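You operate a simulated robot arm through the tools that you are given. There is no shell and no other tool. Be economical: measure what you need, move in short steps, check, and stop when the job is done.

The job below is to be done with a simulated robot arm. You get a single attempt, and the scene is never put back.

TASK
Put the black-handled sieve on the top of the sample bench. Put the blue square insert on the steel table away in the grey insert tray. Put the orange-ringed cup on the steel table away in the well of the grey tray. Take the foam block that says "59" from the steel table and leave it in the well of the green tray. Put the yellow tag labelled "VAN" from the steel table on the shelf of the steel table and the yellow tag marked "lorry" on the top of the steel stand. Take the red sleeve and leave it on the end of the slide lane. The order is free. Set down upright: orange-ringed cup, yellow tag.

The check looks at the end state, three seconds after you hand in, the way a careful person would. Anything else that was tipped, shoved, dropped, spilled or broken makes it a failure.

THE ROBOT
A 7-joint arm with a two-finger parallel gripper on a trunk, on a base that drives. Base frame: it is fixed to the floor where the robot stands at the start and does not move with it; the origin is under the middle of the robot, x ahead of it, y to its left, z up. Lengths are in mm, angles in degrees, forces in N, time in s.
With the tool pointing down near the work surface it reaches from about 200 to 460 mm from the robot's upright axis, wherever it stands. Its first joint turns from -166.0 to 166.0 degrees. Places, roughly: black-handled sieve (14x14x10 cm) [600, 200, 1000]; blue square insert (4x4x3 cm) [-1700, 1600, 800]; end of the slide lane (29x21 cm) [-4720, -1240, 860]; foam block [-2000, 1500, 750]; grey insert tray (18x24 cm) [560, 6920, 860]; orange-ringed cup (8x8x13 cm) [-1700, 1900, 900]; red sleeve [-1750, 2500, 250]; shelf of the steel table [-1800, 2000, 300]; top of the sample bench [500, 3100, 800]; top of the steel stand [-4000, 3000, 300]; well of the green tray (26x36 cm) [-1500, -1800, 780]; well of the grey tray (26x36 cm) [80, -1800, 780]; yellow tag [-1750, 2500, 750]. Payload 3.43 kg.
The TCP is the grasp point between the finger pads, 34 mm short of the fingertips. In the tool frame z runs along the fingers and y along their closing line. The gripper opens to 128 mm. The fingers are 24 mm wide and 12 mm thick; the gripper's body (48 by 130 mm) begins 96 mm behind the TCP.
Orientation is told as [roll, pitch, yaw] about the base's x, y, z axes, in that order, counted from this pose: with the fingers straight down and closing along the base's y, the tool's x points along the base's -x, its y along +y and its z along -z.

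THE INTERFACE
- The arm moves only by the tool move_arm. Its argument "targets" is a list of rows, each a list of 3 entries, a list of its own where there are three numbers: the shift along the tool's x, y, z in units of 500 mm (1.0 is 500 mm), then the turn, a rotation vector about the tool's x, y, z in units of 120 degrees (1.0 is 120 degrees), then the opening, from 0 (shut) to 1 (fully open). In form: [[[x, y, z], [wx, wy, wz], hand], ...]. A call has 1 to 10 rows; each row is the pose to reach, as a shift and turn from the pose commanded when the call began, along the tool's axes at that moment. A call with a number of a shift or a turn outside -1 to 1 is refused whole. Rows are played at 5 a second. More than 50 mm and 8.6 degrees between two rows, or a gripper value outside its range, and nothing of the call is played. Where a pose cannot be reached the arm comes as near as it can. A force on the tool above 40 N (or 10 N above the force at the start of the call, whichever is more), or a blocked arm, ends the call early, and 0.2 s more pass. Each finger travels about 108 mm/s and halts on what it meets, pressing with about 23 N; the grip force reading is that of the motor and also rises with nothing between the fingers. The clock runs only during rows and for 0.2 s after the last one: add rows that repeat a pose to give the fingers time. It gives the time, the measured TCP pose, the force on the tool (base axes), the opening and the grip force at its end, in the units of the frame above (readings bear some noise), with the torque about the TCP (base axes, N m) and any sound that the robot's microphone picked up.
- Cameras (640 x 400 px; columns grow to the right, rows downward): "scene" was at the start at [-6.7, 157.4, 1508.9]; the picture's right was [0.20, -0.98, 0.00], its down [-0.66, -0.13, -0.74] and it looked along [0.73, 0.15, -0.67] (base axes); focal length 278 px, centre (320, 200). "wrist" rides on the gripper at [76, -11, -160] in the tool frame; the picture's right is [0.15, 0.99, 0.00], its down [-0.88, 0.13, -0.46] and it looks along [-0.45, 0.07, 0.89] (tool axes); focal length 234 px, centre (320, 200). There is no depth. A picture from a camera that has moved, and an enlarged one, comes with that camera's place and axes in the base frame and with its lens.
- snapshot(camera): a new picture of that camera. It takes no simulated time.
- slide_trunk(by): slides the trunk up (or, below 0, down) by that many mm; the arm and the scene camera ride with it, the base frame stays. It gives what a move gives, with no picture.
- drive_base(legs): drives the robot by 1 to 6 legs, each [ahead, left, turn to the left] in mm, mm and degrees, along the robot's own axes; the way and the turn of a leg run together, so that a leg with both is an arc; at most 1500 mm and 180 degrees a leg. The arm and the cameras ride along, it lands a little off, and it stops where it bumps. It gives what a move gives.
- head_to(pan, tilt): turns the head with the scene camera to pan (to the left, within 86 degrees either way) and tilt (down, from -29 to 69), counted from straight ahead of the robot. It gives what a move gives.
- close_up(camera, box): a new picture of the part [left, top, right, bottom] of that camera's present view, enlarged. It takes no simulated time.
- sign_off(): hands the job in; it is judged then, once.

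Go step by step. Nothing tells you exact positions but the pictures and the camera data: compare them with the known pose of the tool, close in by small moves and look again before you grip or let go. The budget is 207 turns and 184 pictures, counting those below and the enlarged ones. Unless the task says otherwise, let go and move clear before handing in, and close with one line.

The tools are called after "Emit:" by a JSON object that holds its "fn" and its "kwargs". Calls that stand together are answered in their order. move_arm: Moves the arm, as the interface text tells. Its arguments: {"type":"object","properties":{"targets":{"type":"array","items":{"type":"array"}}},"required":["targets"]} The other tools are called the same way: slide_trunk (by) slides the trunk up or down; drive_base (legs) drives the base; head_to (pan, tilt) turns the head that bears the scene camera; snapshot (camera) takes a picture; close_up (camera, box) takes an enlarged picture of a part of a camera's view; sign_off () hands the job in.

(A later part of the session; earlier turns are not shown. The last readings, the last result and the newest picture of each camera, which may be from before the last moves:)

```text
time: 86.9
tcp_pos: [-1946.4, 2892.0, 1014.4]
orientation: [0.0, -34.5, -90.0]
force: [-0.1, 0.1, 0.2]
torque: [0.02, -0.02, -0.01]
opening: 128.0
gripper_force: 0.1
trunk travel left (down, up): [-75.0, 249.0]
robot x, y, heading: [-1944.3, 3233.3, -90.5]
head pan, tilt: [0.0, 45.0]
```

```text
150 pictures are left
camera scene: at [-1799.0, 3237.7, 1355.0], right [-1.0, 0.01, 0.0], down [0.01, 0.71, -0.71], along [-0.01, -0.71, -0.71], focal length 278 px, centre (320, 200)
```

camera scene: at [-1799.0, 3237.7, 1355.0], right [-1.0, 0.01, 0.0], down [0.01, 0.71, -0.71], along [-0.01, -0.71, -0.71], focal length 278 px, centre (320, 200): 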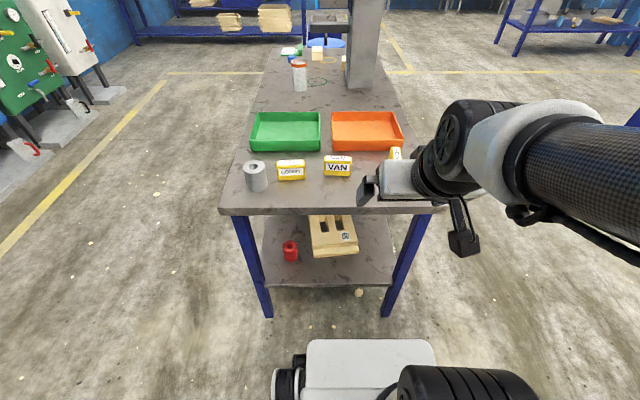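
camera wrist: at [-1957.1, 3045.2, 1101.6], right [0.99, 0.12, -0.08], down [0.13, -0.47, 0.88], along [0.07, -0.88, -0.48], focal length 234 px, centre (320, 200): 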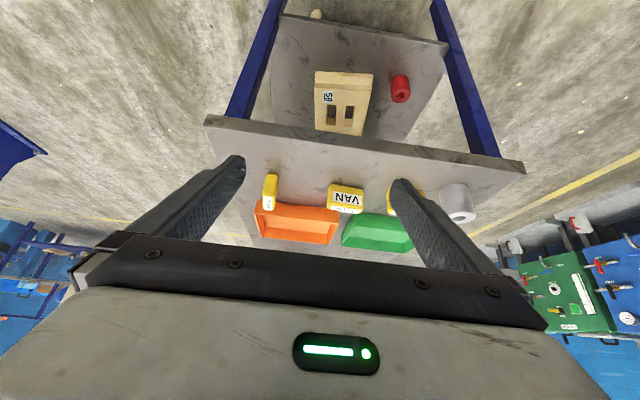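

The view is good. I drive 100 mm ahead and 80 mm left so that VAN is straight in front.

Emit:
{"fn": "drive_base", "kwargs": {"legs": [[100, 80, 0]]}}

Emit:
{"fn": "move_arm", "kwargs": {"targets": [[[0, 0, 0], [0, 0, 0], 1]]}}

Emit:
{"fn": "snapshot", "kwargs": {"camera": "wrist"}}

Emit:
{"fn": "snapshot", "kwargs": {"camera": "scene"}}

```text
time: 88.4
tcp_pos: [-1868.3, 2796.3, 1013.9]
orientation: [-0.1, -34.5, -90.3]
force: [-0.1, 0.0, -0.4]
torque: [0.0, 0.0, 0.01]
opening: 127.8
gripper_force: 0.1
trunk travel left (down, up): [-75.0, 249.0]
robot x, y, heading: [-1859.5, 3134.4, -90.7]
head pan, tilt: [0.0, 45.0]
```

```text
time: 88.8
tcp_pos: [-1868.1, 2795.2, 1014.4]
orientation: [0.0, -34.5, -90.2]
force: [0.0, 0.0, -0.8]
torque: [0.02, 0.04, 0.01]
opening: 128.0
gripper_force: 0.0
trunk travel left (down, up): [-75.0, 249.0]
robot x, y, heading: [-1861.7, 3132.1, -90.8]
head pan, tilt: [0.0, 45.0]
```

```text
149 pictures are left
camera wrist: at [-1877.9, 2948.9, 1101.6], right [0.99, 0.12, -0.08], down [0.13, -0.47, 0.88], along [0.06, -0.88, -0.48], focal length 234 px, centre (320, 200)
```

wrist: 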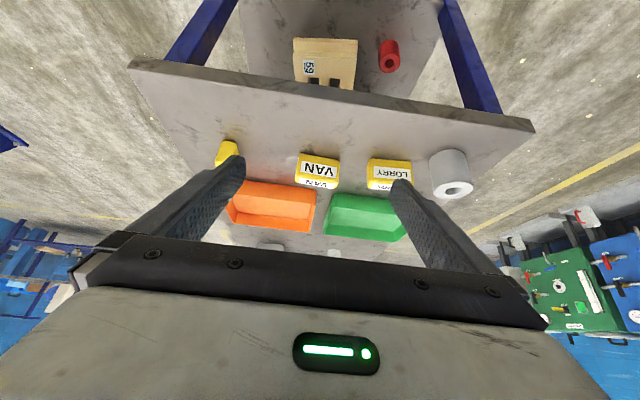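

```text
148 pictures are left
camera scene: at [-1719.0, 3140.7, 1354.9], right [-1.0, 0.01, 0.0], down [0.01, 0.71, -0.71], along [-0.01, -0.71, -0.71], focal length 278 px, centre (320, 200)
```

scene: 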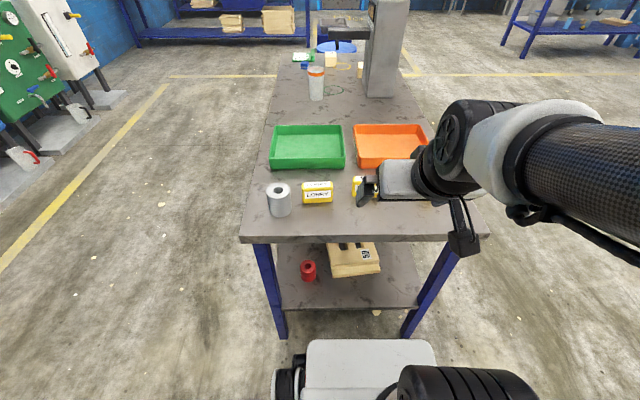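

VAN centre ≈[-1860, 2541, 802]. I move to a pre-grasp point 70 mm short of it along the tool.

Emit:
{"fn": "move_arm", "kwargs": {"targets": [[[-0.032, 0.002, 0.08], [0, 0, 0], 0.9], [[-0.064, 0.005, 0.16], [0, 0, 0], 0.9], [[-0.097, 0.007, 0.24], [0, 0, 0], 0.9], [[-0.13, 0.01, 0.32], [0, 0, 0], 0.9], [[-0.162, 0.012, 0.4], [0, 0, 0], 0.9], [[-0.194, 0.014, 0.476], [0, 0, 0], 0.9], [[-0.194, 0.014, 0.476], [0, 0, 0], 0.9]]}}

Emit:
{"fn": "snapshot", "kwargs": {"camera": "wrist"}}

Emit:
{"fn": "snapshot", "kwargs": {"camera": "scene"}}

```text
time: 90.4
tcp_pos: [-1868.0, 2582.7, 874.2]
orientation: [0.0, -34.7, -90.2]
force: [-0.8, 0.1, 0.1]
torque: [-0.03, -0.02, -0.01]
opening: 115.1
gripper_force: 0.1
trunk travel left (down, up): [-75.0, 249.0]
robot x, y, heading: [-1862.4, 3132.9, -91.0]
head pan, tilt: [0.0, 45.0]
```

```text
147 pictures are left
camera wrist: at [-1877.0, 2735.7, 961.7], right [0.99, 0.12, -0.08], down [0.13, -0.47, 0.88], along [0.06, -0.88, -0.48], focal length 234 px, centre (320, 200)
```

wrist: 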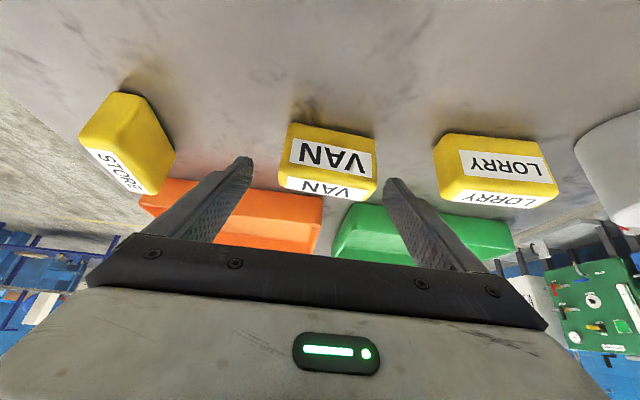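

```text
146 pictures are left
camera scene: at [-1719.0, 3140.6, 1354.9], right [-1.0, 0.01, 0.0], down [0.01, 0.71, -0.71], along [-0.01, -0.71, -0.71], focal length 278 px, centre (320, 200)
```

scene: 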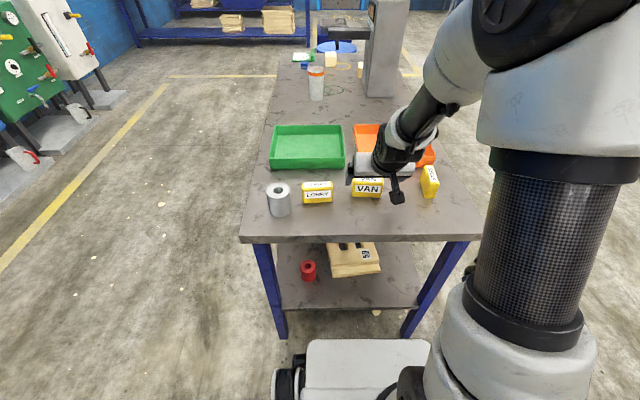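

VAN centre ≈[-1858, 2528]; I correct x by 10 mm, open fully and go in.

Emit:
{"fn": "move_arm", "kwargs": {"targets": [[[-0.022, 0.02, 0], [0, 0, 0], 1], [[-0.022, 0.02, 0], [0, 0, 0], 1], [[-0.022, 0.02, 0.05], [0, 0, 0], 1], [[-0.022, 0.02, 0.1], [0, 0, 0], 1], [[-0.022, 0.02, 0.135], [0, 0, 0], 1], [[-0.022, 0.02, 0.15], [0, 0, 0], 1], [[-0.022, 0.02, 0.15], [0, 0, 0], 1]]}}

Emit:
{"fn": "snapshot", "kwargs": {"camera": "wrist"}}

Emit:
{"fn": "close_up", "kwargs": {"camera": "scene", "box": [290, 140, 450, 240]}}

```text
time: 91.6
tcp_pos: [-1854.7, 2539.5, 834.9]
orientation: [0.0, -35.0, -90.3]
force: [2.0, 21.0, 27.5]
torque: [0.47, 1.09, -0.88]
opening: 126.6
gripper_force: 0.0
trunk travel left (down, up): [-75.0, 249.0]
robot x, y, heading: [-1862.6, 3134.1, -90.7]
head pan, tilt: [0.0, 45.0]
stopped in row 5: the force on the tool passed its limit at 63 N (the readings are from after the stop); the commanded pose is now the measured one
```

```text
145 pictures are left
camera wrist: at [-1863.8, 2692.4, 921.4], right [0.99, 0.11, -0.08], down [0.13, -0.46, 0.88], along [0.06, -0.88, -0.47], focal length 234 px, centre (320, 200)
```

wrist: 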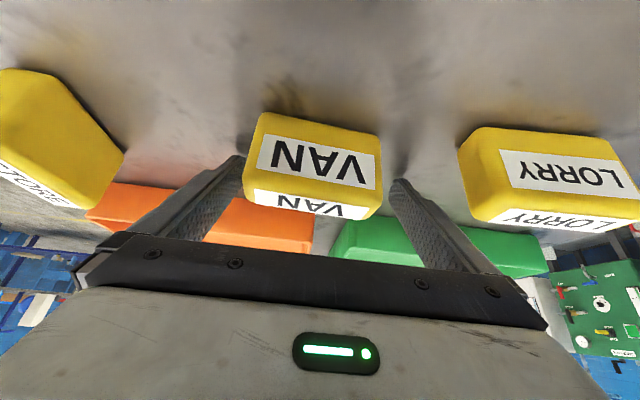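

```text
4.00 times, centred on (370, 190) of scene
camera zoom: at [-1718.7, 3144.5, 1355.4], right [-1.0, 0.01, 0.0], down [0.01, 0.7, -0.71], along [-0.01, -0.71, -0.7], focal length 1113 px, centre (120, 240)
```

zoom: 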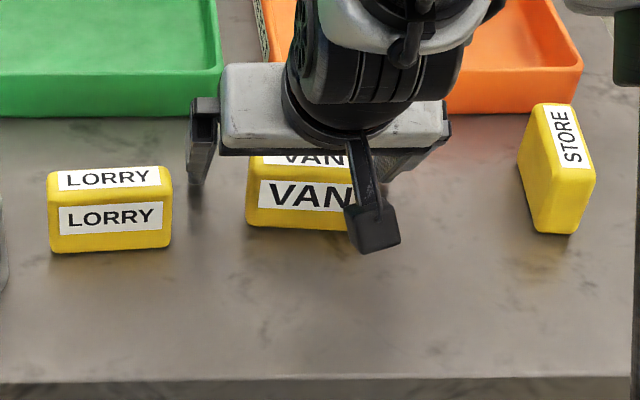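

The fingertips touched the table (so its top is z≈800); VAN is then at y≈2553. I back off slightly, recentre and close.

Emit:
{"fn": "move_arm", "kwargs": {"targets": [[[0.014, -0.008, -0.024], [0, 0, 0], 1], [[0.014, -0.008, -0.024], [0, 0, 0], 0.85], [[0.014, -0.008, -0.024], [0, 0, 0], 0.7], [[0.014, -0.008, -0.024], [0, 0, 0], 0.6], [[0.014, -0.008, -0.024], [0, 0, 0], 0.55], [[0.014, -0.008, -0.024], [0, 0, 0], 0.55]]}}

Emit:
{"fn": "snapshot", "kwargs": {"camera": "wrist"}}

```text
time: 93.0
tcp_pos: [-1857.1, 2550.5, 836.1]
orientation: [0.0, -34.8, -90.4]
force: [-0.3, -0.2, -0.2]
torque: [0.03, 0.01, 0.0]
opening: 86.0
gripper_force: 22.5
trunk travel left (down, up): [-75.0, 249.0]
robot x, y, heading: [-1862.3, 3133.0, -90.8]
head pan, tilt: [0.0, 45.0]
```

```text
143 pictures are left
camera wrist: at [-1866.9, 2702.5, 923.6], right [0.99, 0.11, -0.08], down [0.13, -0.47, 0.88], along [0.06, -0.88, -0.48], focal length 234 px, centre (320, 200)
```

wrist: 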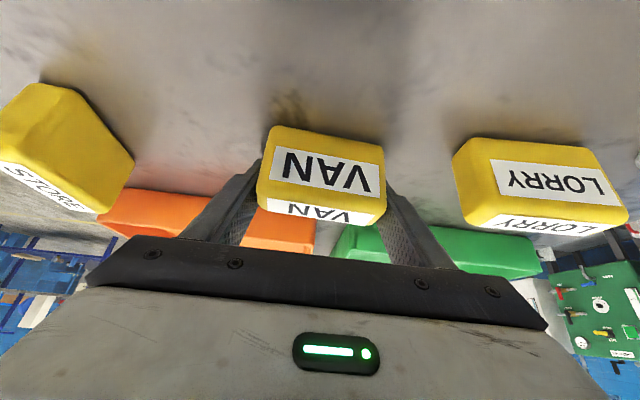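

Gripped (86 mm). I lift it.

Emit:
{"fn": "move_arm", "kwargs": {"targets": [[[-0.011, 0, -0.016], [0, 0, 0], 0.5], [[-0.034, 0, -0.049], [0, 0, 0], 0.5], [[-0.08, 0, -0.115], [0, 0, 0], 0.5], [[-0.125, 0, -0.18], [0, 0, 0], 0.5], [[-0.125, 0, -0.18], [0, 0, 0], 0.5]]}}

Emit:
{"fn": "snapshot", "kwargs": {"camera": "wrist"}}

```text
time: 94.2
tcp_pos: [-1855.6, 2548.9, 947.5]
orientation: [0.0, -34.6, -90.5]
force: [0.9, 0.3, -1.1]
torque: [0.0, 0.01, -0.02]
opening: 85.7
gripper_force: 22.4
trunk travel left (down, up): [-75.0, 249.0]
robot x, y, heading: [-1860.0, 3135.1, -90.9]
head pan, tilt: [0.0, 45.0]
```

```text
142 pictures are left
camera wrist: at [-1864.8, 2702.1, 1033.9], right [0.99, 0.11, -0.08], down [0.13, -0.47, 0.88], along [0.06, -0.88, -0.48], focal length 234 px, centre (320, 200)
```

wrist: 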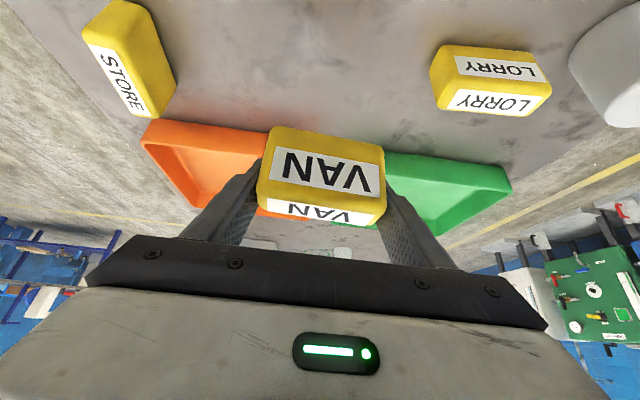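

Held securely. I back the robot off, lower the trunk and bring the tag down in front of the shelf.

Emit:
{"fn": "drive_base", "kwargs": {"legs": [[-140, -40, 0]]}}

Emit:
{"fn": "move_arm", "kwargs": {"targets": [[[0.07, 0, -0.048], [0, 0, 0], 0.5], [[0.14, 0, -0.096], [0, 0, 0], 0.5], [[0.18, 0, -0.124], [0, 0, 0], 0.5], [[0.18, 0, -0.124], [0, 0, 0], 0.5]]}}

Emit:
{"fn": "slide_trunk", "kwargs": {"by": -75}}

Emit:
{"fn": "snapshot", "kwargs": {"camera": "scene"}}

Emit:
{"fn": "snapshot", "kwargs": {"camera": "wrist"}}

```text
time: 95.5
tcp_pos: [-1892.6, 2691.5, 945.8]
orientation: [0.0, -34.8, -90.5]
force: [0.7, 0.2, -1.0]
torque: [0.01, 0.02, 0.01]
opening: 85.5
gripper_force: 23.2
trunk travel left (down, up): [-75.0, 249.0]
robot x, y, heading: [-1896.6, 3274.7, -91.0]
head pan, tilt: [0.0, 45.0]
```

```text
time: 96.5
tcp_pos: [-1891.7, 2802.7, 947.0]
orientation: [0.0, -34.7, -90.6]
force: [-0.4, 0.0, -0.2]
torque: [0.0, 0.0, 0.0]
opening: 85.6
gripper_force: 22.7
trunk travel left (down, up): [-75.0, 249.0]
robot x, y, heading: [-1896.9, 3274.8, -90.9]
head pan, tilt: [0.0, 45.0]
```

```text
time: 97.7
tcp_pos: [-1892.1, 2802.2, 873.6]
orientation: [0.0, -34.6, -90.6]
force: [0.6, -0.1, -0.4]
torque: [-0.02, 0.01, 0.0]
opening: 85.7
gripper_force: 22.7
trunk travel left (down, up): [0.0, 324.0]
robot x, y, heading: [-1895.8, 3273.5, -90.9]
head pan, tilt: [0.0, 45.0]
```

```text
141 pictures are left
camera scene: at [-1755.4, 3283.1, 1280.0], right [-1.0, 0.02, 0.0], down [0.01, 0.71, -0.71], along [-0.01, -0.71, -0.71], focal length 278 px, centre (320, 200)
```

scene: 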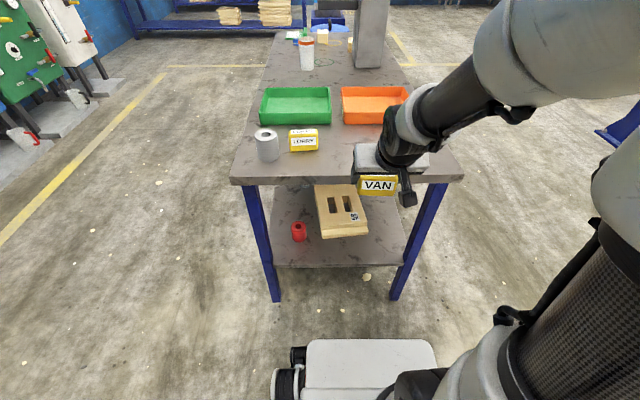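

```text
140 pictures are left
camera wrist: at [-1901.6, 2955.2, 959.9], right [0.99, 0.11, -0.08], down [0.13, -0.47, 0.88], along [0.06, -0.88, -0.48], focal length 234 px, centre (320, 200)
```

wrist: 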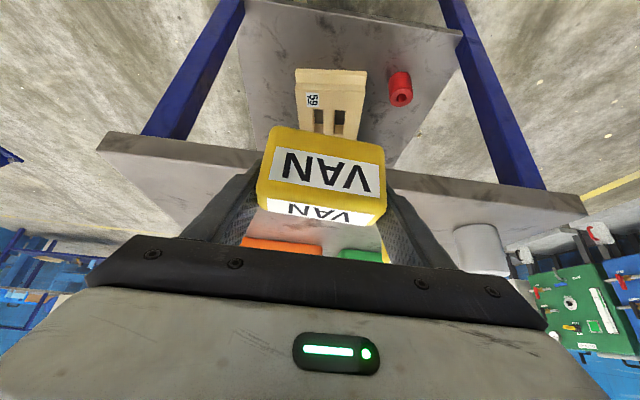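

I descend outside the table end, in two stages.

Emit:
{"fn": "move_arm", "kwargs": {"targets": [[[0.05, 0, 0.072], [0, 0, 0], 0.5], [[0.1, 0, 0.145], [0, 0, 0], 0.5], [[0.15, 0, 0.217], [0, 0, 0], 0.5], [[0.2, 0, 0.29], [0, 0, 0], 0.5], [[0.25, 0, 0.362], [0, 0, 0], 0.5], [[0.3, 0, 0.435], [0, 0, 0], 0.5]]}}

Emit:
{"fn": "move_arm", "kwargs": {"targets": [[[0.05, 0, 0.072], [0, 0, 0], 0.5], [[0.1, 0, 0.145], [0, 0, 0], 0.5], [[0.15, 0, 0.217], [0, 0, 0], 0.5], [[0.2, 0, 0.29], [0, 0, 0], 0.5], [[0.21, 0, 0.304], [0, 0, 0], 0.5], [[0.21, 0, 0.304], [0, 0, 0], 0.5]]}}

Emit:
{"fn": "snapshot", "kwargs": {"camera": "scene"}}

Emit:
{"fn": "snapshot", "kwargs": {"camera": "wrist"}}

```text
time: 99.1
tcp_pos: [-1891.4, 2799.0, 606.9]
orientation: [0.1, -34.9, -90.5]
force: [1.1, -0.1, -0.7]
torque: [-0.02, 0.0, -0.02]
opening: 85.3
gripper_force: 22.3
trunk travel left (down, up): [0.0, 324.0]
robot x, y, heading: [-1896.8, 3277.3, -90.9]
head pan, tilt: [0.0, 45.0]
```

```text
time: 100.5
tcp_pos: [-1892.8, 2800.4, 424.1]
orientation: [0.0, -34.7, -90.6]
force: [-0.3, -0.2, -1.6]
torque: [0.03, 0.03, -0.03]
opening: 85.0
gripper_force: 23.2
trunk travel left (down, up): [0.0, 324.0]
robot x, y, heading: [-1898.2, 3276.5, -91.1]
head pan, tilt: [0.0, 45.0]
```

```text
139 pictures are left
camera scene: at [-1755.4, 3283.1, 1279.9], right [-1.0, 0.02, 0.0], down [0.01, 0.71, -0.71], along [-0.01, -0.71, -0.71], focal length 278 px, centre (320, 200)
```

scene: 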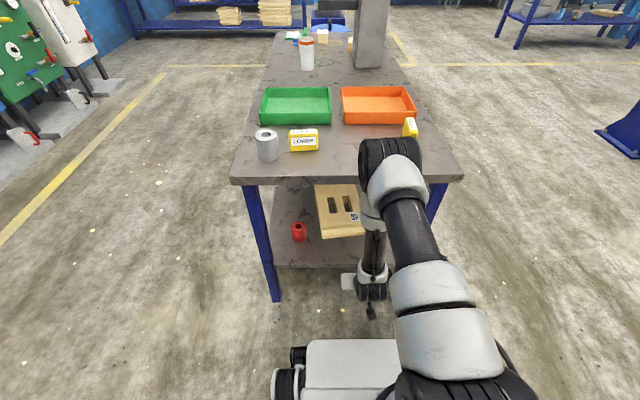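

```text
138 pictures are left
camera wrist: at [-1901.7, 2954.1, 511.0], right [0.99, 0.11, -0.08], down [0.13, -0.47, 0.88], along [0.06, -0.88, -0.47], focal length 234 px, centre (320, 200)
```

wrist: 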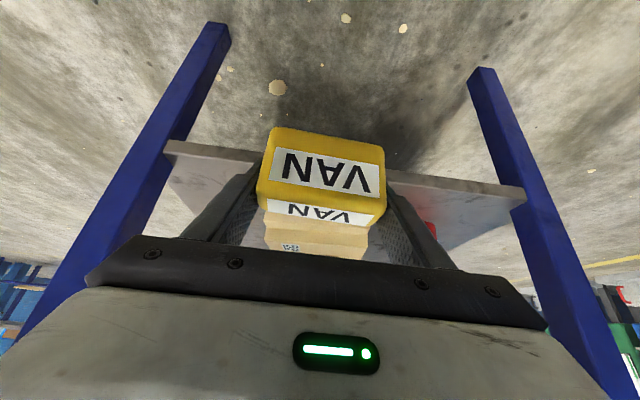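

The elbow would meet the table end if I went in from here, so I back up 100 mm to have the arm more extended, then move in.

Emit:
{"fn": "drive_base", "kwargs": {"legs": [[-105, 0, 1]]}}

Emit:
{"fn": "move_arm", "kwargs": {"targets": [[[-0.066, 0, 0.045], [0, 0, 0], 0.5], [[-0.131, 0, 0.091], [0, 0, 0], 0.5], [[-0.197, 0, 0.137], [0, 0, 0], 0.5], [[-0.263, 0, 0.182], [0, 0, 0], 0.5], [[-0.263, 0, 0.182], [0, 0, 0], 0.5]]}}

Emit:
{"fn": "snapshot", "kwargs": {"camera": "scene"}}

Emit:
{"fn": "snapshot", "kwargs": {"camera": "wrist"}}

```text
time: 101.6
tcp_pos: [-1882.0, 2905.3, 424.8]
orientation: [0.0, -34.6, -89.5]
force: [-0.7, 0.7, -0.8]
torque: [-0.05, 0.0, -0.02]
opening: 85.3
gripper_force: 22.9
trunk travel left (down, up): [0.0, 324.0]
robot x, y, heading: [-1896.4, 3380.8, -90.1]
head pan, tilt: [0.0, 45.0]
```

```text
time: 102.8
tcp_pos: [-1883.6, 2746.1, 424.8]
orientation: [0.0, -34.7, -89.5]
force: [0.3, -0.2, -0.4]
torque: [0.01, 0.02, 0.0]
opening: 85.2
gripper_force: 23.2
trunk travel left (down, up): [0.0, 324.0]
robot x, y, heading: [-1895.1, 3380.2, -90.0]
head pan, tilt: [0.0, 45.0]
```

```text
137 pictures are left
camera scene: at [-1754.7, 3390.7, 1279.9], right [-1.0, 0.0, 0.0], down [0.0, 0.71, -0.71], along [0.0, -0.71, -0.71], focal length 278 px, centre (320, 200)
```

scene: 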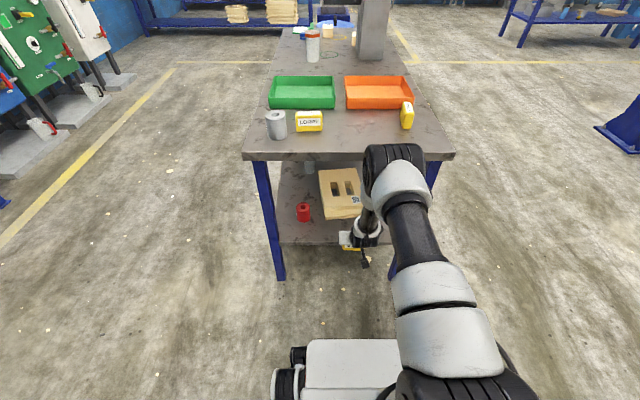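

```text
136 pictures are left
camera wrist: at [-1895.4, 2899.4, 512.3], right [0.99, 0.13, -0.08], down [0.13, -0.46, 0.88], along [0.07, -0.88, -0.48], focal length 234 px, centre (320, 200)
```

wrist: 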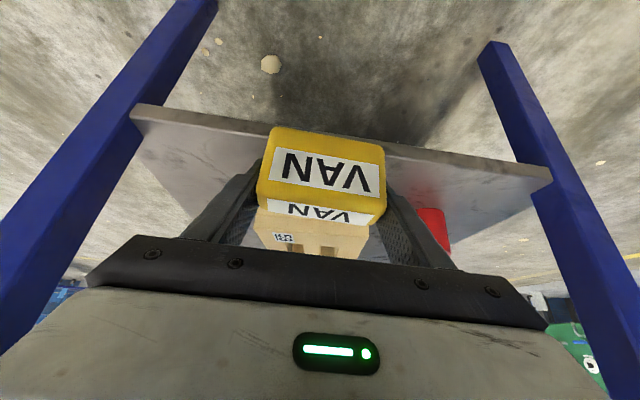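

Elbow clear of the table. I continue in to y≈2628.

Emit:
{"fn": "move_arm", "kwargs": {"targets": [[[-0.066, 0, 0.045], [0, 0, 0], 0.5], [[-0.131, 0, 0.091], [0, 0, 0], 0.5], [[-0.194, 0, 0.134], [0, 0, 0], 0.5], [[-0.194, 0, 0.134], [0, 0, 0], 0.5]]}}

Emit:
{"fn": "snapshot", "kwargs": {"camera": "wrist"}}

Emit:
{"fn": "snapshot", "kwargs": {"camera": "scene"}}

```text
time: 103.8
tcp_pos: [-1881.6, 2629.3, 423.2]
orientation: [0.0, -34.6, -89.4]
force: [0.8, 0.2, -0.5]
torque: [0.01, 0.0, -0.01]
opening: 84.9
gripper_force: 22.8
trunk travel left (down, up): [0.0, 324.0]
robot x, y, heading: [-1890.8, 3380.6, -89.7]
head pan, tilt: [0.0, 45.0]
```

```text
135 pictures are left
camera wrist: at [-1894.6, 2783.0, 511.0], right [0.99, 0.13, -0.08], down [0.13, -0.46, 0.88], along [0.07, -0.88, -0.48], focal length 234 px, centre (320, 200)
```

wrist: 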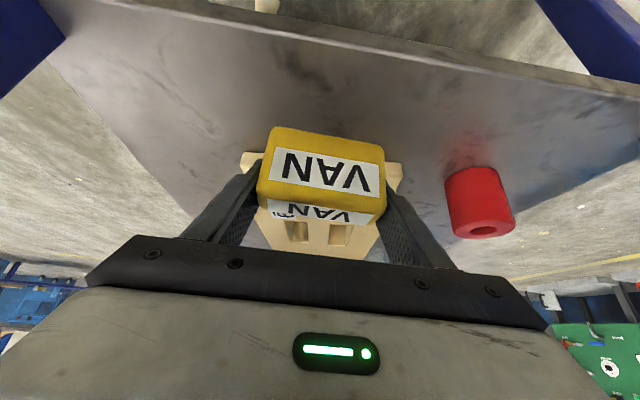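

```text
134 pictures are left
camera scene: at [-1754.7, 3390.7, 1279.9], right [-1.0, 0.0, 0.0], down [0.0, 0.71, -0.71], along [0.0, -0.71, -0.71], focal length 278 px, centre (320, 200)
```

scene: 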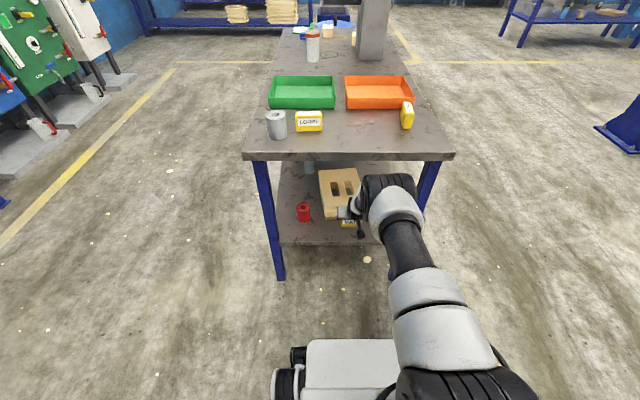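

Position over the shelf strip is good; sleeve is at about [-1655, 2531]. I lower the tag until it touches.

Emit:
{"fn": "move_arm", "kwargs": {"targets": [[[0.04, 0, 0.058], [0, 0, 0], 0.5], [[0.075, 0, 0.108], [0, 0, 0], 0.5], [[0.086, 0, 0.125], [0, 0, 0], 0.5], [[0.094, 0, 0.136], [0, 0, 0], 0.5], [[0.1, 0, 0.145], [0, 0, 0], 0.5], [[0.106, 0, 0.154], [0, 0, 0], 0.5], [[0.112, 0, 0.163], [0, 0, 0], 0.5], [[0.118, 0, 0.172], [0, 0, 0], 0.5], [[0.124, 0, 0.18], [0, 0, 0], 0.5]]}}

Emit:
{"fn": "snapshot", "kwargs": {"camera": "wrist"}}

```text
time: 104.8
tcp_pos: [-1882.1, 2615.9, 358.1]
orientation: [0.1, -36.6, -89.4]
force: [0.3, -1.0, 18.9]
torque: [0.44, 0.06, -0.02]
opening: 84.8
gripper_force: 23.0
trunk travel left (down, up): [0.0, 324.0]
robot x, y, heading: [-1895.7, 3381.6, -90.2]
head pan, tilt: [0.0, 45.0]
stopped in row 4: the force on the tool passed its limit at 100 N (the readings are from after the stop); the commanded pose is now the measured one
```

```text
133 pictures are left
camera wrist: at [-1893.6, 2771.3, 442.1], right [0.99, 0.13, -0.09], down [0.13, -0.44, 0.89], along [0.08, -0.89, -0.45], focal length 234 px, centre (320, 200)
```

wrist: 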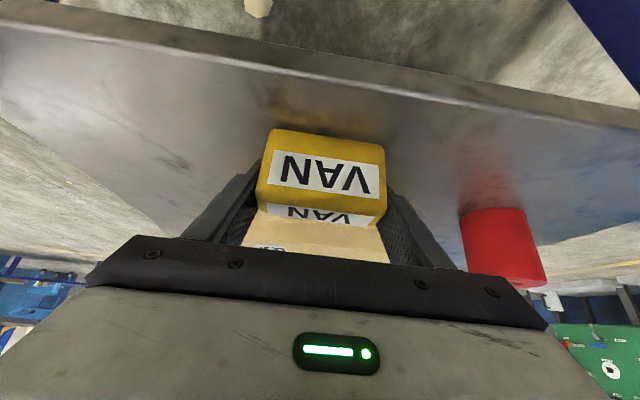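

Contact came at TCP z≈358 (shelf ≈322). I relax a few mm, restore the 2° of tilt, set down softly and open.

Emit:
{"fn": "move_arm", "kwargs": {"targets": [[[-0.006, 0, -0.008], [0, 0.016, 0], 0.5], [[-0.006, 0, -0.008], [0, 0.016, 0], 0.5], [[-0.002, 0, -0.003], [0, 0.016, 0], 0.5], [[0, 0, 0], [0, 0.016, 0], 0.5], [[0, 0, 0], [0, 0.016, 0], 0.5]]}}

Emit:
{"fn": "snapshot", "kwargs": {"camera": "wrist"}}

Emit:
{"fn": "close_up", "kwargs": {"camera": "scene", "box": [290, 160, 418, 260]}}

```text
time: 105.8
tcp_pos: [-1880.8, 2617.6, 359.5]
orientation: [0.2, -34.3, -89.4]
force: [0.8, 3.1, 13.6]
torque: [0.0, 0.02, 0.04]
opening: 84.7
gripper_force: 23.0
trunk travel left (down, up): [0.0, 324.0]
robot x, y, heading: [-1896.3, 3383.4, -90.0]
head pan, tilt: [0.0, 45.0]
stopped in row 4: the force on the tool passed its limit at 44 N (the readings are from after the stop); the commanded pose is now the measured one
```

```text
132 pictures are left
camera wrist: at [-1893.6, 2769.5, 448.2], right [0.99, 0.13, -0.08], down [0.13, -0.47, 0.87], along [0.08, -0.87, -0.48], focal length 234 px, centre (320, 200)
```

wrist: 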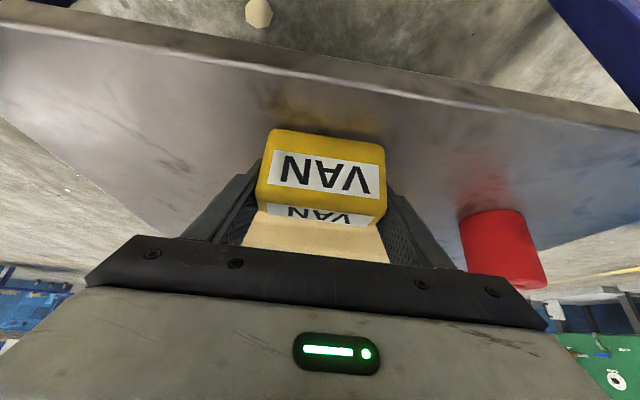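

```text
4.00 times, centred on (354, 210) of scene
camera zoom: at [-1754.7, 3392.7, 1279.7], right [-1.0, 0.0, 0.0], down [0.0, 0.71, -0.71], along [0.0, -0.71, -0.71], focal length 1113 px, centre (184, 160)
```

zoom: 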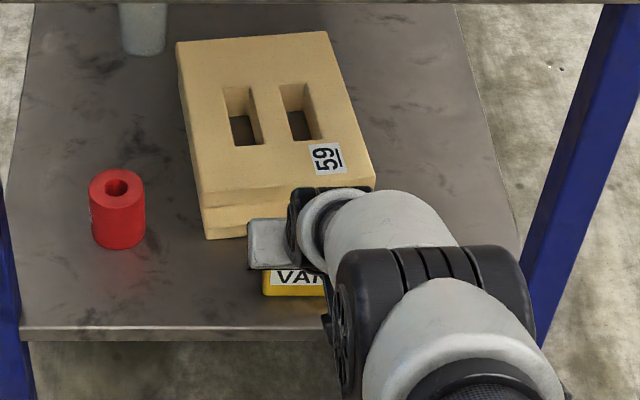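

On the shelf and level. I open and withdraw along the tool.

Emit:
{"fn": "move_arm", "kwargs": {"targets": [[[0, 0, 0], [0, 0, 0], 0.7], [[0, 0, 0], [0, 0, 0], 0.8], [[0, 0, 0], [0, 0, 0], 0.95], [[0, 0, -0.02], [0, 0, 0], 1], [[0, 0, -0.08], [0, 0, 0], 1], [[0, 0, -0.16], [0, 0, 0], 1], [[0, 0, -0.22], [0, 0, 0], 1], [[0, 0, -0.22], [0, 0, 0], 1]]}}

Emit:
{"fn": "snapshot", "kwargs": {"camera": "wrist"}}

```text
time: 107.5
tcp_pos: [-1882.1, 2680.4, 451.7]
orientation: [0.0, -34.0, -89.5]
force: [-0.1, 0.9, -0.8]
torque: [-0.02, 0.03, 0.0]
opening: 128.2
gripper_force: 0.1
trunk travel left (down, up): [0.0, 324.0]
robot x, y, heading: [-1898.0, 3378.5, -90.0]
head pan, tilt: [0.0, 45.0]
```

```text
130 pictures are left
camera wrist: at [-1894.1, 2832.0, 539.1], right [0.99, 0.13, -0.08], down [0.13, -0.47, 0.87], along [0.07, -0.87, -0.49], focal length 234 px, centre (320, 200)
```

wrist: 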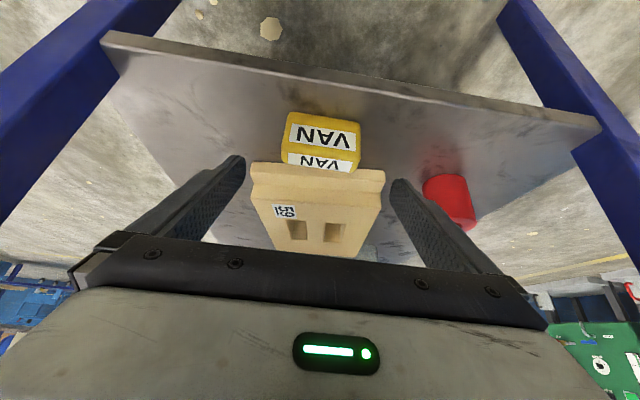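

VAN stands on the shelf. Sleeve estimated at [-1680, 2538], z 322–386. I pull back, shift the base 205 mm left, and tilt the tool to 45°.

Emit:
{"fn": "move_arm", "kwargs": {"targets": [[[0.07, 0, -0.047], [0, 0, 0], 1], [[0.14, 0, -0.094], [0, 0, 0], 1], [[0.182, 0, -0.123], [0, 0, 0], 1], [[0.182, 0, -0.123], [0, -0.06, 0], 1], [[0.182, 0, -0.123], [0, -0.092, 0], 1], [[0.182, 0, -0.123], [0, -0.092, 0], 1]]}}

Emit:
{"fn": "drive_base", "kwargs": {"legs": [[75, 205, 0]]}}

Emit:
{"fn": "snapshot", "kwargs": {"camera": "wrist"}}

Emit:
{"fn": "snapshot", "kwargs": {"camera": "scene"}}

```text
time: 109.0
tcp_pos: [-1883.1, 2791.8, 447.8]
orientation: [0.0, -45.1, -89.5]
force: [0.0, 0.2, -0.3]
torque: [0.01, 0.0, -0.02]
opening: 128.1
gripper_force: 0.0
trunk travel left (down, up): [0.0, 324.0]
robot x, y, heading: [-1897.1, 3377.6, -89.8]
head pan, tilt: [0.0, 45.0]
```

```text
time: 111.6
tcp_pos: [-1674.6, 2716.9, 447.5]
orientation: [-0.1, -44.9, -89.3]
force: [-0.1, -0.2, 0.7]
torque: [0.06, 0.0, 0.01]
opening: 127.9
gripper_force: 0.0
trunk travel left (down, up): [0.0, 324.0]
robot x, y, heading: [-1690.4, 3309.9, -89.8]
head pan, tilt: [0.0, 45.0]
```

```text
129 pictures are left
camera wrist: at [-1687.2, 2882.7, 506.6], right [0.99, 0.12, -0.1], down [0.13, -0.3, 0.94], along [0.08, -0.95, -0.31], focal length 234 px, centre (320, 200)
```

wrist: 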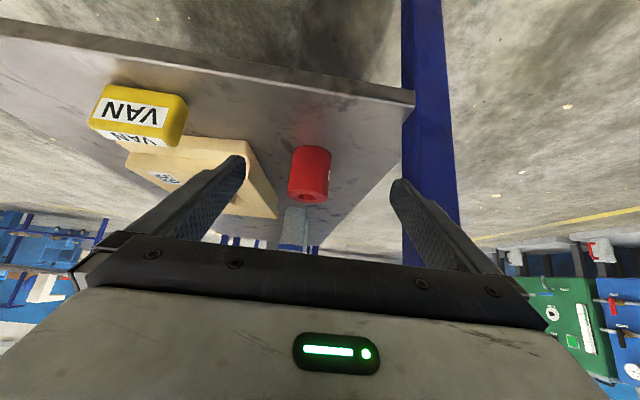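

```text
128 pictures are left
camera scene: at [-1548.4, 3316.8, 1279.9], right [-1.0, 0.0, 0.0], down [0.0, 0.71, -0.71], along [0.0, -0.71, -0.71], focal length 278 px, centre (320, 200)
```

scene: 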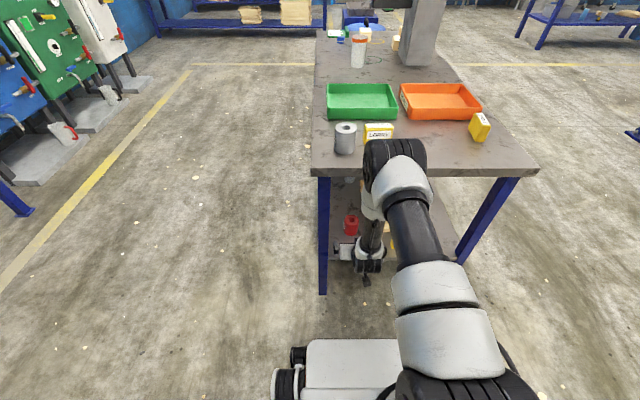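

The inner leg edge is near x≈-1597, so I go in with a reduced opening (90 mm), aligned with the sleeve at x≈-1684.

Emit:
{"fn": "move_arm", "kwargs": {"targets": [[[0, -0.02, 0], [0, 0, 0], 0.7], [[-0.045, -0.02, 0.073], [0, 0, 0], 0.7], [[-0.09, -0.02, 0.147], [0, 0, 0], 0.7], [[-0.134, -0.02, 0.22], [0, 0, 0], 0.7], [[-0.134, -0.02, 0.22], [0, 0, 0], 0.7]]}}

Emit:
{"fn": "snapshot", "kwargs": {"camera": "wrist"}}

Emit:
{"fn": "snapshot", "kwargs": {"camera": "scene"}}

```text
time: 112.8
tcp_pos: [-1683.3, 2591.0, 414.9]
orientation: [0.0, -45.1, -89.4]
force: [-0.8, 0.5, 0.5]
torque: [0.0, -0.03, 0.0]
opening: 89.6
gripper_force: 0.0
trunk travel left (down, up): [0.0, 324.0]
robot x, y, heading: [-1690.9, 3308.4, -89.7]
head pan, tilt: [0.0, 45.0]
```

```text
127 pictures are left
camera wrist: at [-1696.6, 2756.8, 473.0], right [0.99, 0.12, -0.1], down [0.13, -0.3, 0.94], along [0.08, -0.95, -0.31], focal length 234 px, centre (320, 200)
```

wrist: 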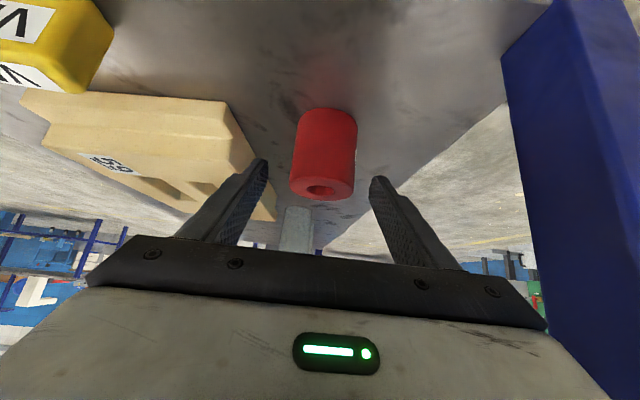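

```text
126 pictures are left
camera scene: at [-1548.4, 3316.9, 1279.9], right [-1.0, 0.0, 0.0], down [0.0, 0.71, -0.71], along [0.0, -0.71, -0.71], focal length 278 px, centre (320, 200)
```

scene: 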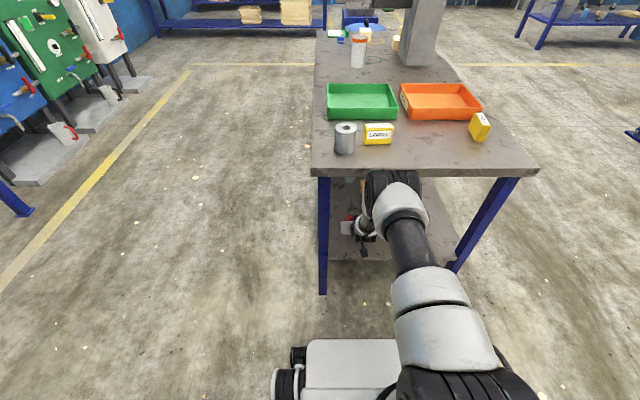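

Sleeve is centred between the fingers; final approach and close.

Emit:
{"fn": "move_arm", "kwargs": {"targets": [[[0, 0.002, 0.06], [0, 0, 0], 0.7], [[0, 0.002, 0.12], [0, 0, 0], 0.7], [[-0.002, 0.002, 0.15], [0, 0, 0], 0.7], [[-0.002, 0.002, 0.15], [0, 0, 0], 0.6], [[-0.002, 0.002, 0.15], [0, 0, 0], 0.45], [[-0.002, 0.002, 0.15], [0, 0, 0], 0.35], [[-0.002, 0.002, 0.15], [0, 0, 0], 0.35]]}}

Emit:
{"fn": "snapshot", "kwargs": {"camera": "wrist"}}

```text
time: 114.4
tcp_pos: [-1684.2, 2540.1, 362.8]
orientation: [0.0, -45.0, -89.3]
force: [-0.4, -0.9, 0.3]
torque: [-0.03, 0.06, 0.03]
opening: 61.2
gripper_force: 22.8
trunk travel left (down, up): [0.0, 324.0]
robot x, y, heading: [-1691.4, 3307.3, -89.9]
head pan, tilt: [0.0, 45.0]
```

```text
125 pictures are left
camera wrist: at [-1696.8, 2704.6, 421.2], right [0.99, 0.12, -0.1], down [0.13, -0.3, 0.94], along [0.08, -0.95, -0.31], focal length 234 px, centre (320, 200)
```

wrist: 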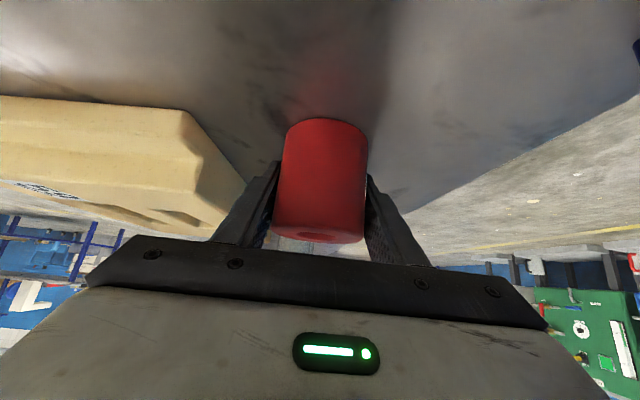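

Gripped (61 mm). I lift 40 mm and pull out from under the table.

Emit:
{"fn": "move_arm", "kwargs": {"targets": [[[-0.02, 0, -0.02], [0, 0, 0], 0.3], [[-0.06, 0, -0.06], [0, 0, 0], 0.3], [[0, 0, -0.12], [0, 0, 0], 0.3], [[0.065, 0, -0.185], [0, 0, 0], 0.3], [[0.13, 0, -0.25], [0, 0, 0], 0.3], [[0.195, 0, -0.315], [0, 0, 0], 0.3], [[0.26, 0, -0.38], [0, 0, 0], 0.3], [[0.3, 0, -0.42], [0, 0, 0], 0.3], [[0.3, 0, -0.42], [0, 0, 0], 0.3]]}}

Emit:
{"fn": "drive_base", "kwargs": {"legs": [[-250, 0, 0]]}}

Emit:
{"fn": "snapshot", "kwargs": {"camera": "wrist"}}

Emit:
{"fn": "snapshot", "kwargs": {"camera": "scene"}}

```text
time: 116.4
tcp_pos: [-1683.3, 2792.2, 406.7]
orientation: [0.0, -45.0, -89.2]
force: [0.2, -0.2, -1.4]
torque: [-0.01, -0.01, -0.01]
opening: 61.3
gripper_force: 23.1
trunk travel left (down, up): [0.0, 324.0]
robot x, y, heading: [-1688.7, 3310.1, -89.6]
head pan, tilt: [0.0, 45.0]
```

```text
time: 118.2
tcp_pos: [-1683.4, 3040.5, 406.5]
orientation: [-0.1, -45.0, -89.2]
force: [0.7, -0.2, -1.6]
torque: [-0.01, 0.0, 0.04]
opening: 61.4
gripper_force: 22.8
trunk travel left (down, up): [0.0, 324.0]
robot x, y, heading: [-1689.5, 3559.0, -89.5]
head pan, tilt: [0.0, 45.0]
```

```text
124 pictures are left
camera wrist: at [-1696.6, 3206.3, 465.6], right [0.99, 0.12, -0.1], down [0.13, -0.3, 0.94], along [0.08, -0.95, -0.31], focal length 234 px, centre (320, 200)
```

wrist: 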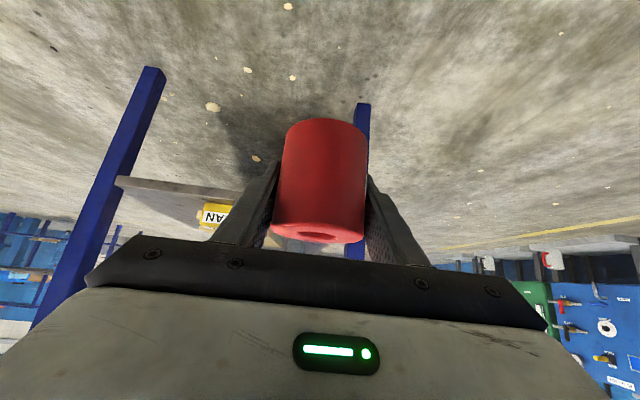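

```text
123 pictures are left
camera scene: at [-1549.6, 3566.1, 1279.9], right [-1.0, -0.01, 0.0], down [0.0, 0.71, -0.71], along [0.0, -0.71, -0.71], focal length 278 px, centre (320, 200)
```

scene: 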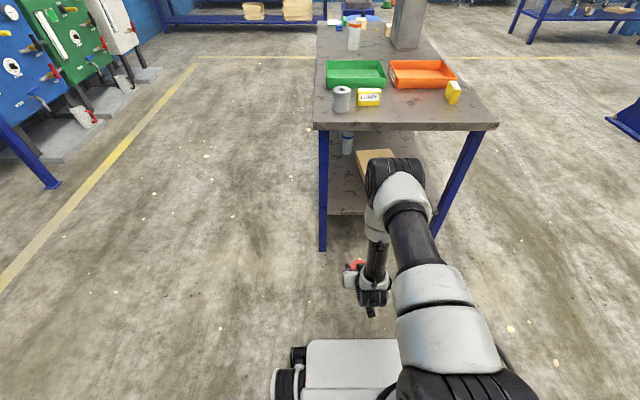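

Sleeve held. I raise it, then turn to face -x and survey the way to the slide lane.

Emit:
{"fn": "move_arm", "kwargs": {"targets": [[[-0.07, 0, -0.07], [0, 0, 0], 0.3], [[-0.14, 0, -0.14], [0, 0, 0], 0.3], [[-0.21, 0, -0.21], [0, 0, 0], 0.3], [[-0.28, 0, -0.28], [0, 0, 0], 0.3], [[-0.35, 0, -0.35], [0, 0, 0], 0.3], [[-0.42, 0, -0.42], [0, 0, 0], 0.3], [[-0.49, 0, -0.49], [0, 0, 0], 0.3], [[-0.56, 0, -0.56], [0, 0, 0], 0.3], [[-0.56, 0, -0.56], [0, 0, 0], 0.3]]}}

Emit:
{"fn": "slide_trunk", "kwargs": {"by": 225}}

Emit:
{"fn": "drive_base", "kwargs": {"legs": [[0, 0, -90]]}}

Emit:
{"fn": "head_to", "kwargs": {"pan": 40, "tilt": 15}}

Emit:
{"fn": "head_to", "kwargs": {"pan": 40, "tilt": 15}}

Emit:
{"fn": "snapshot", "kwargs": {"camera": "scene"}}

```text
time: 120.2
tcp_pos: [-1684.9, 3039.1, 806.7]
orientation: [0.0, -44.9, -89.2]
force: [0.2, 0.6, -1.8]
torque: [-0.05, -0.01, 0.0]
opening: 61.0
gripper_force: 23.5
trunk travel left (down, up): [0.0, 324.0]
robot x, y, heading: [-1694.0, 3556.5, -89.6]
head pan, tilt: [0.0, 45.0]
```

```text
time: 122.6
tcp_pos: [-1684.1, 3038.4, 1031.9]
orientation: [0.0, -45.0, -89.2]
force: [-1.1, -0.5, -1.9]
torque: [-0.06, -0.01, 0.01]
opening: 61.1
gripper_force: 23.0
trunk travel left (down, up): [-225.0, 99.0]
robot x, y, heading: [-1693.1, 3554.5, -89.5]
head pan, tilt: [0.0, 45.0]
```

```text
time: 127.0
tcp_pos: [-2209.1, 3565.2, 1032.6]
orientation: [-0.1, -45.0, 179.1]
force: [-0.5, 0.0, -2.1]
torque: [-0.03, 0.02, -0.01]
opening: 61.4
gripper_force: 22.9
trunk travel left (down, up): [-225.0, 99.0]
robot x, y, heading: [-1696.0, 3557.7, 178.6]
head pan, tilt: [0.0, 45.0]
```

```text
time: 128.0
tcp_pos: [-2208.5, 3565.7, 1032.6]
orientation: [-0.1, -45.0, 179.1]
force: [-0.1, 0.7, -2.4]
torque: [-0.02, 0.03, 0.0]
opening: 61.1
gripper_force: 22.5
trunk travel left (down, up): [-225.0, 99.0]
robot x, y, heading: [-1688.1, 3558.1, 178.8]
head pan, tilt: [40.0, 15.0]
```

```text
time: 128.6
tcp_pos: [-2209.0, 3565.4, 1032.5]
orientation: [0.0, -45.1, 179.0]
force: [0.7, -0.1, -1.4]
torque: [0.02, 0.0, 0.01]
opening: 61.0
gripper_force: 22.9
trunk travel left (down, up): [-225.0, 99.0]
robot x, y, heading: [-1691.0, 3555.4, 178.6]
head pan, tilt: [40.0, 15.0]
```

```text
122 pictures are left
camera scene: at [-1676.0, 3356.3, 1551.8], right [-0.62, 0.78, 0.0], down [0.2, 0.16, -0.97], along [-0.75, -0.6, -0.26], focal length 278 px, centre (320, 200)
```

scene: 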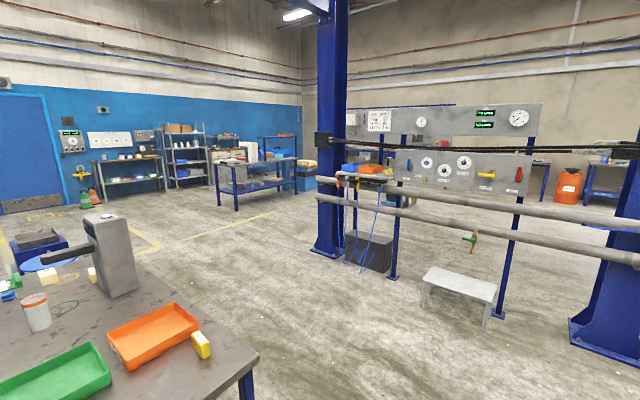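

The low grey stool near [-3950, 3100] is the steel stand; the slide lane should be on the table near picture (230,165). I zoom in there.

Emit:
{"fn": "close_up", "kwargs": {"camera": "scene", "box": [160, 110, 320, 210]}}

Emit:
{"fn": "close_up", "kwargs": {"camera": "scene", "box": [370, 220, 530, 340]}}

```text
4.00 times, centred on (240, 160) of scene
camera zoom: at [-1676.0, 3356.3, 1551.8], right [-0.62, 0.78, 0.0], down [0.2, 0.16, -0.97], along [-0.75, -0.6, -0.26], focal length 1113 px, centre (640, 360)
```

zoom: 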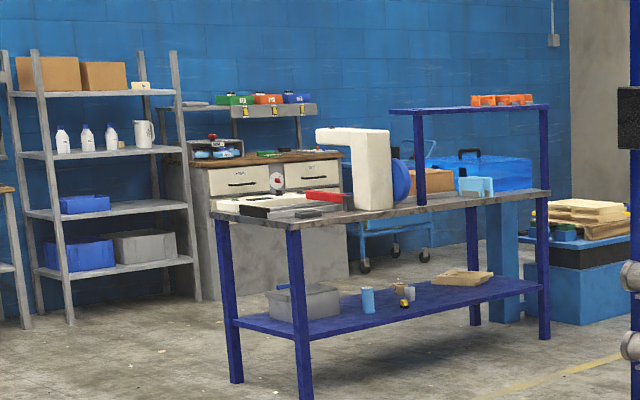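

```text
3.33 times, centred on (450, 280) of scene
camera zoom: at [-1676.0, 3356.3, 1551.8], right [-0.62, 0.78, 0.0], down [0.2, 0.16, -0.97], along [-0.75, -0.6, -0.26], focal length 927 px, centre (-113, -67)
```

zoom: 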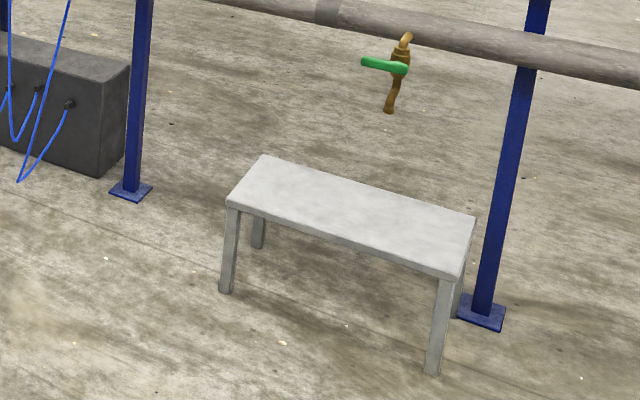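

The lane sits on the near (east, x≈-4495) end of that table. I drive there around the steel table, staying clear of stand and column.

Emit:
{"fn": "drive_base", "kwargs": {"legs": [[1250, 100, 1.4], [0, 1400, 0], [0, 1400, 0], [300, 1000, 0], [300, 900, 0]]}}

Emit:
{"fn": "head_to", "kwargs": {"pan": 0, "tilt": 25}}

Emit:
{"fn": "head_to", "kwargs": {"pan": 0, "tilt": 25}}

Emit:
{"fn": "snapshot", "kwargs": {"camera": "scene"}}

```text
time: 179.0
tcp_pos: [-4326.0, -1060.4, 1033.3]
orientation: [-0.1, -44.9, 176.2]
force: [0.1, 0.2, -2.0]
torque: [0.0, 0.03, 0.01]
opening: 61.1
gripper_force: 23.2
trunk travel left (down, up): [-225.0, 99.0]
robot x, y, heading: [-3809.5, -1095.4, 175.8]
head pan, tilt: [40.0, 15.0]
```

```text
time: 180.1
tcp_pos: [-4326.8, -1059.3, 1032.7]
orientation: [0.0, -45.0, 176.1]
force: [0.9, -0.3, -1.7]
torque: [-0.02, 0.02, 0.0]
opening: 61.2
gripper_force: 23.0
trunk travel left (down, up): [-225.0, 99.0]
robot x, y, heading: [-3808.0, -1094.2, 176.0]
head pan, tilt: [0.0, 25.0]
```

```text
time: 180.7
tcp_pos: [-4326.2, -1059.4, 1031.9]
orientation: [0.0, -45.1, 176.2]
force: [0.3, 0.6, -2.2]
torque: [0.01, 0.03, 0.04]
opening: 61.3
gripper_force: 22.7
trunk travel left (down, up): [-225.0, 99.0]
robot x, y, heading: [-3807.1, -1094.3, 176.1]
head pan, tilt: [0.0, 25.0]
```

```text
119 pictures are left
camera scene: at [-3820.5, -1233.3, 1535.5], right [0.07, 1.0, 0.0], down [0.42, -0.03, -0.91], along [-0.9, 0.07, -0.42], focal length 278 px, centre (320, 200)
```

scene: 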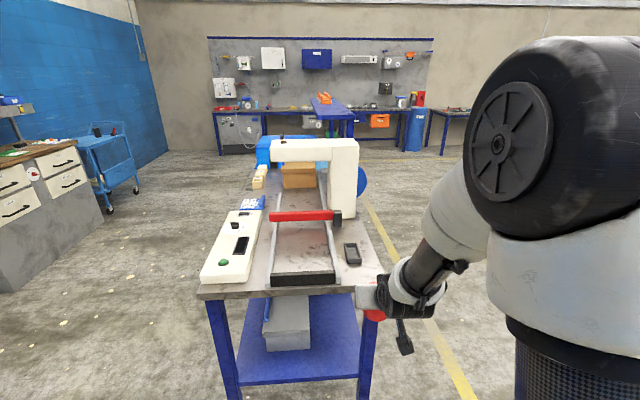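

Emit:
{"fn": "close_up", "kwargs": {"camera": "scene", "box": [190, 190, 382, 310]}}

Emit:
{"fn": "snapshot", "kwargs": {"camera": "wrist"}}

```text
3.33 times, centred on (286, 250) of scene
camera zoom: at [-3820.5, -1233.3, 1535.5], right [0.07, 1.0, 0.0], down [0.42, -0.03, -0.91], along [-0.9, 0.07, -0.42], focal length 927 px, centre (433, 33)
```

zoom: 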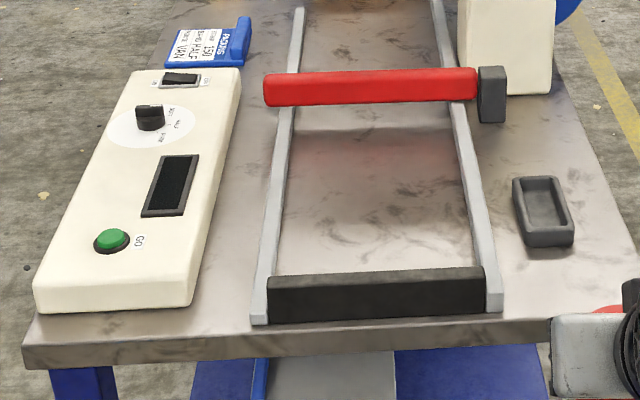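

```text
117 pictures are left
camera wrist: at [-4158.8, -1059.7, 1091.1], right [0.04, -0.99, -0.1], down [-0.31, -0.11, 0.94], along [-0.95, 0.0, -0.31], focal length 234 px, centre (320, 200)
```

wrist: 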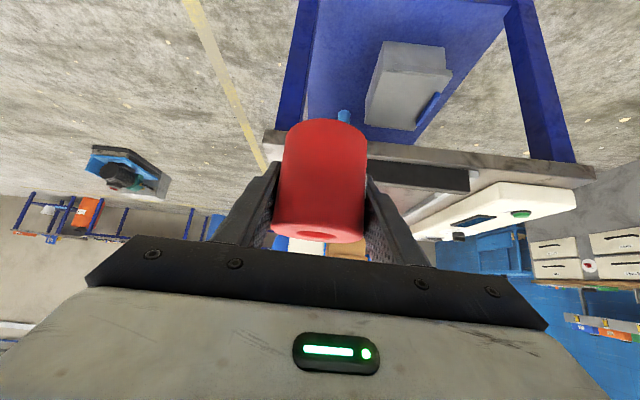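

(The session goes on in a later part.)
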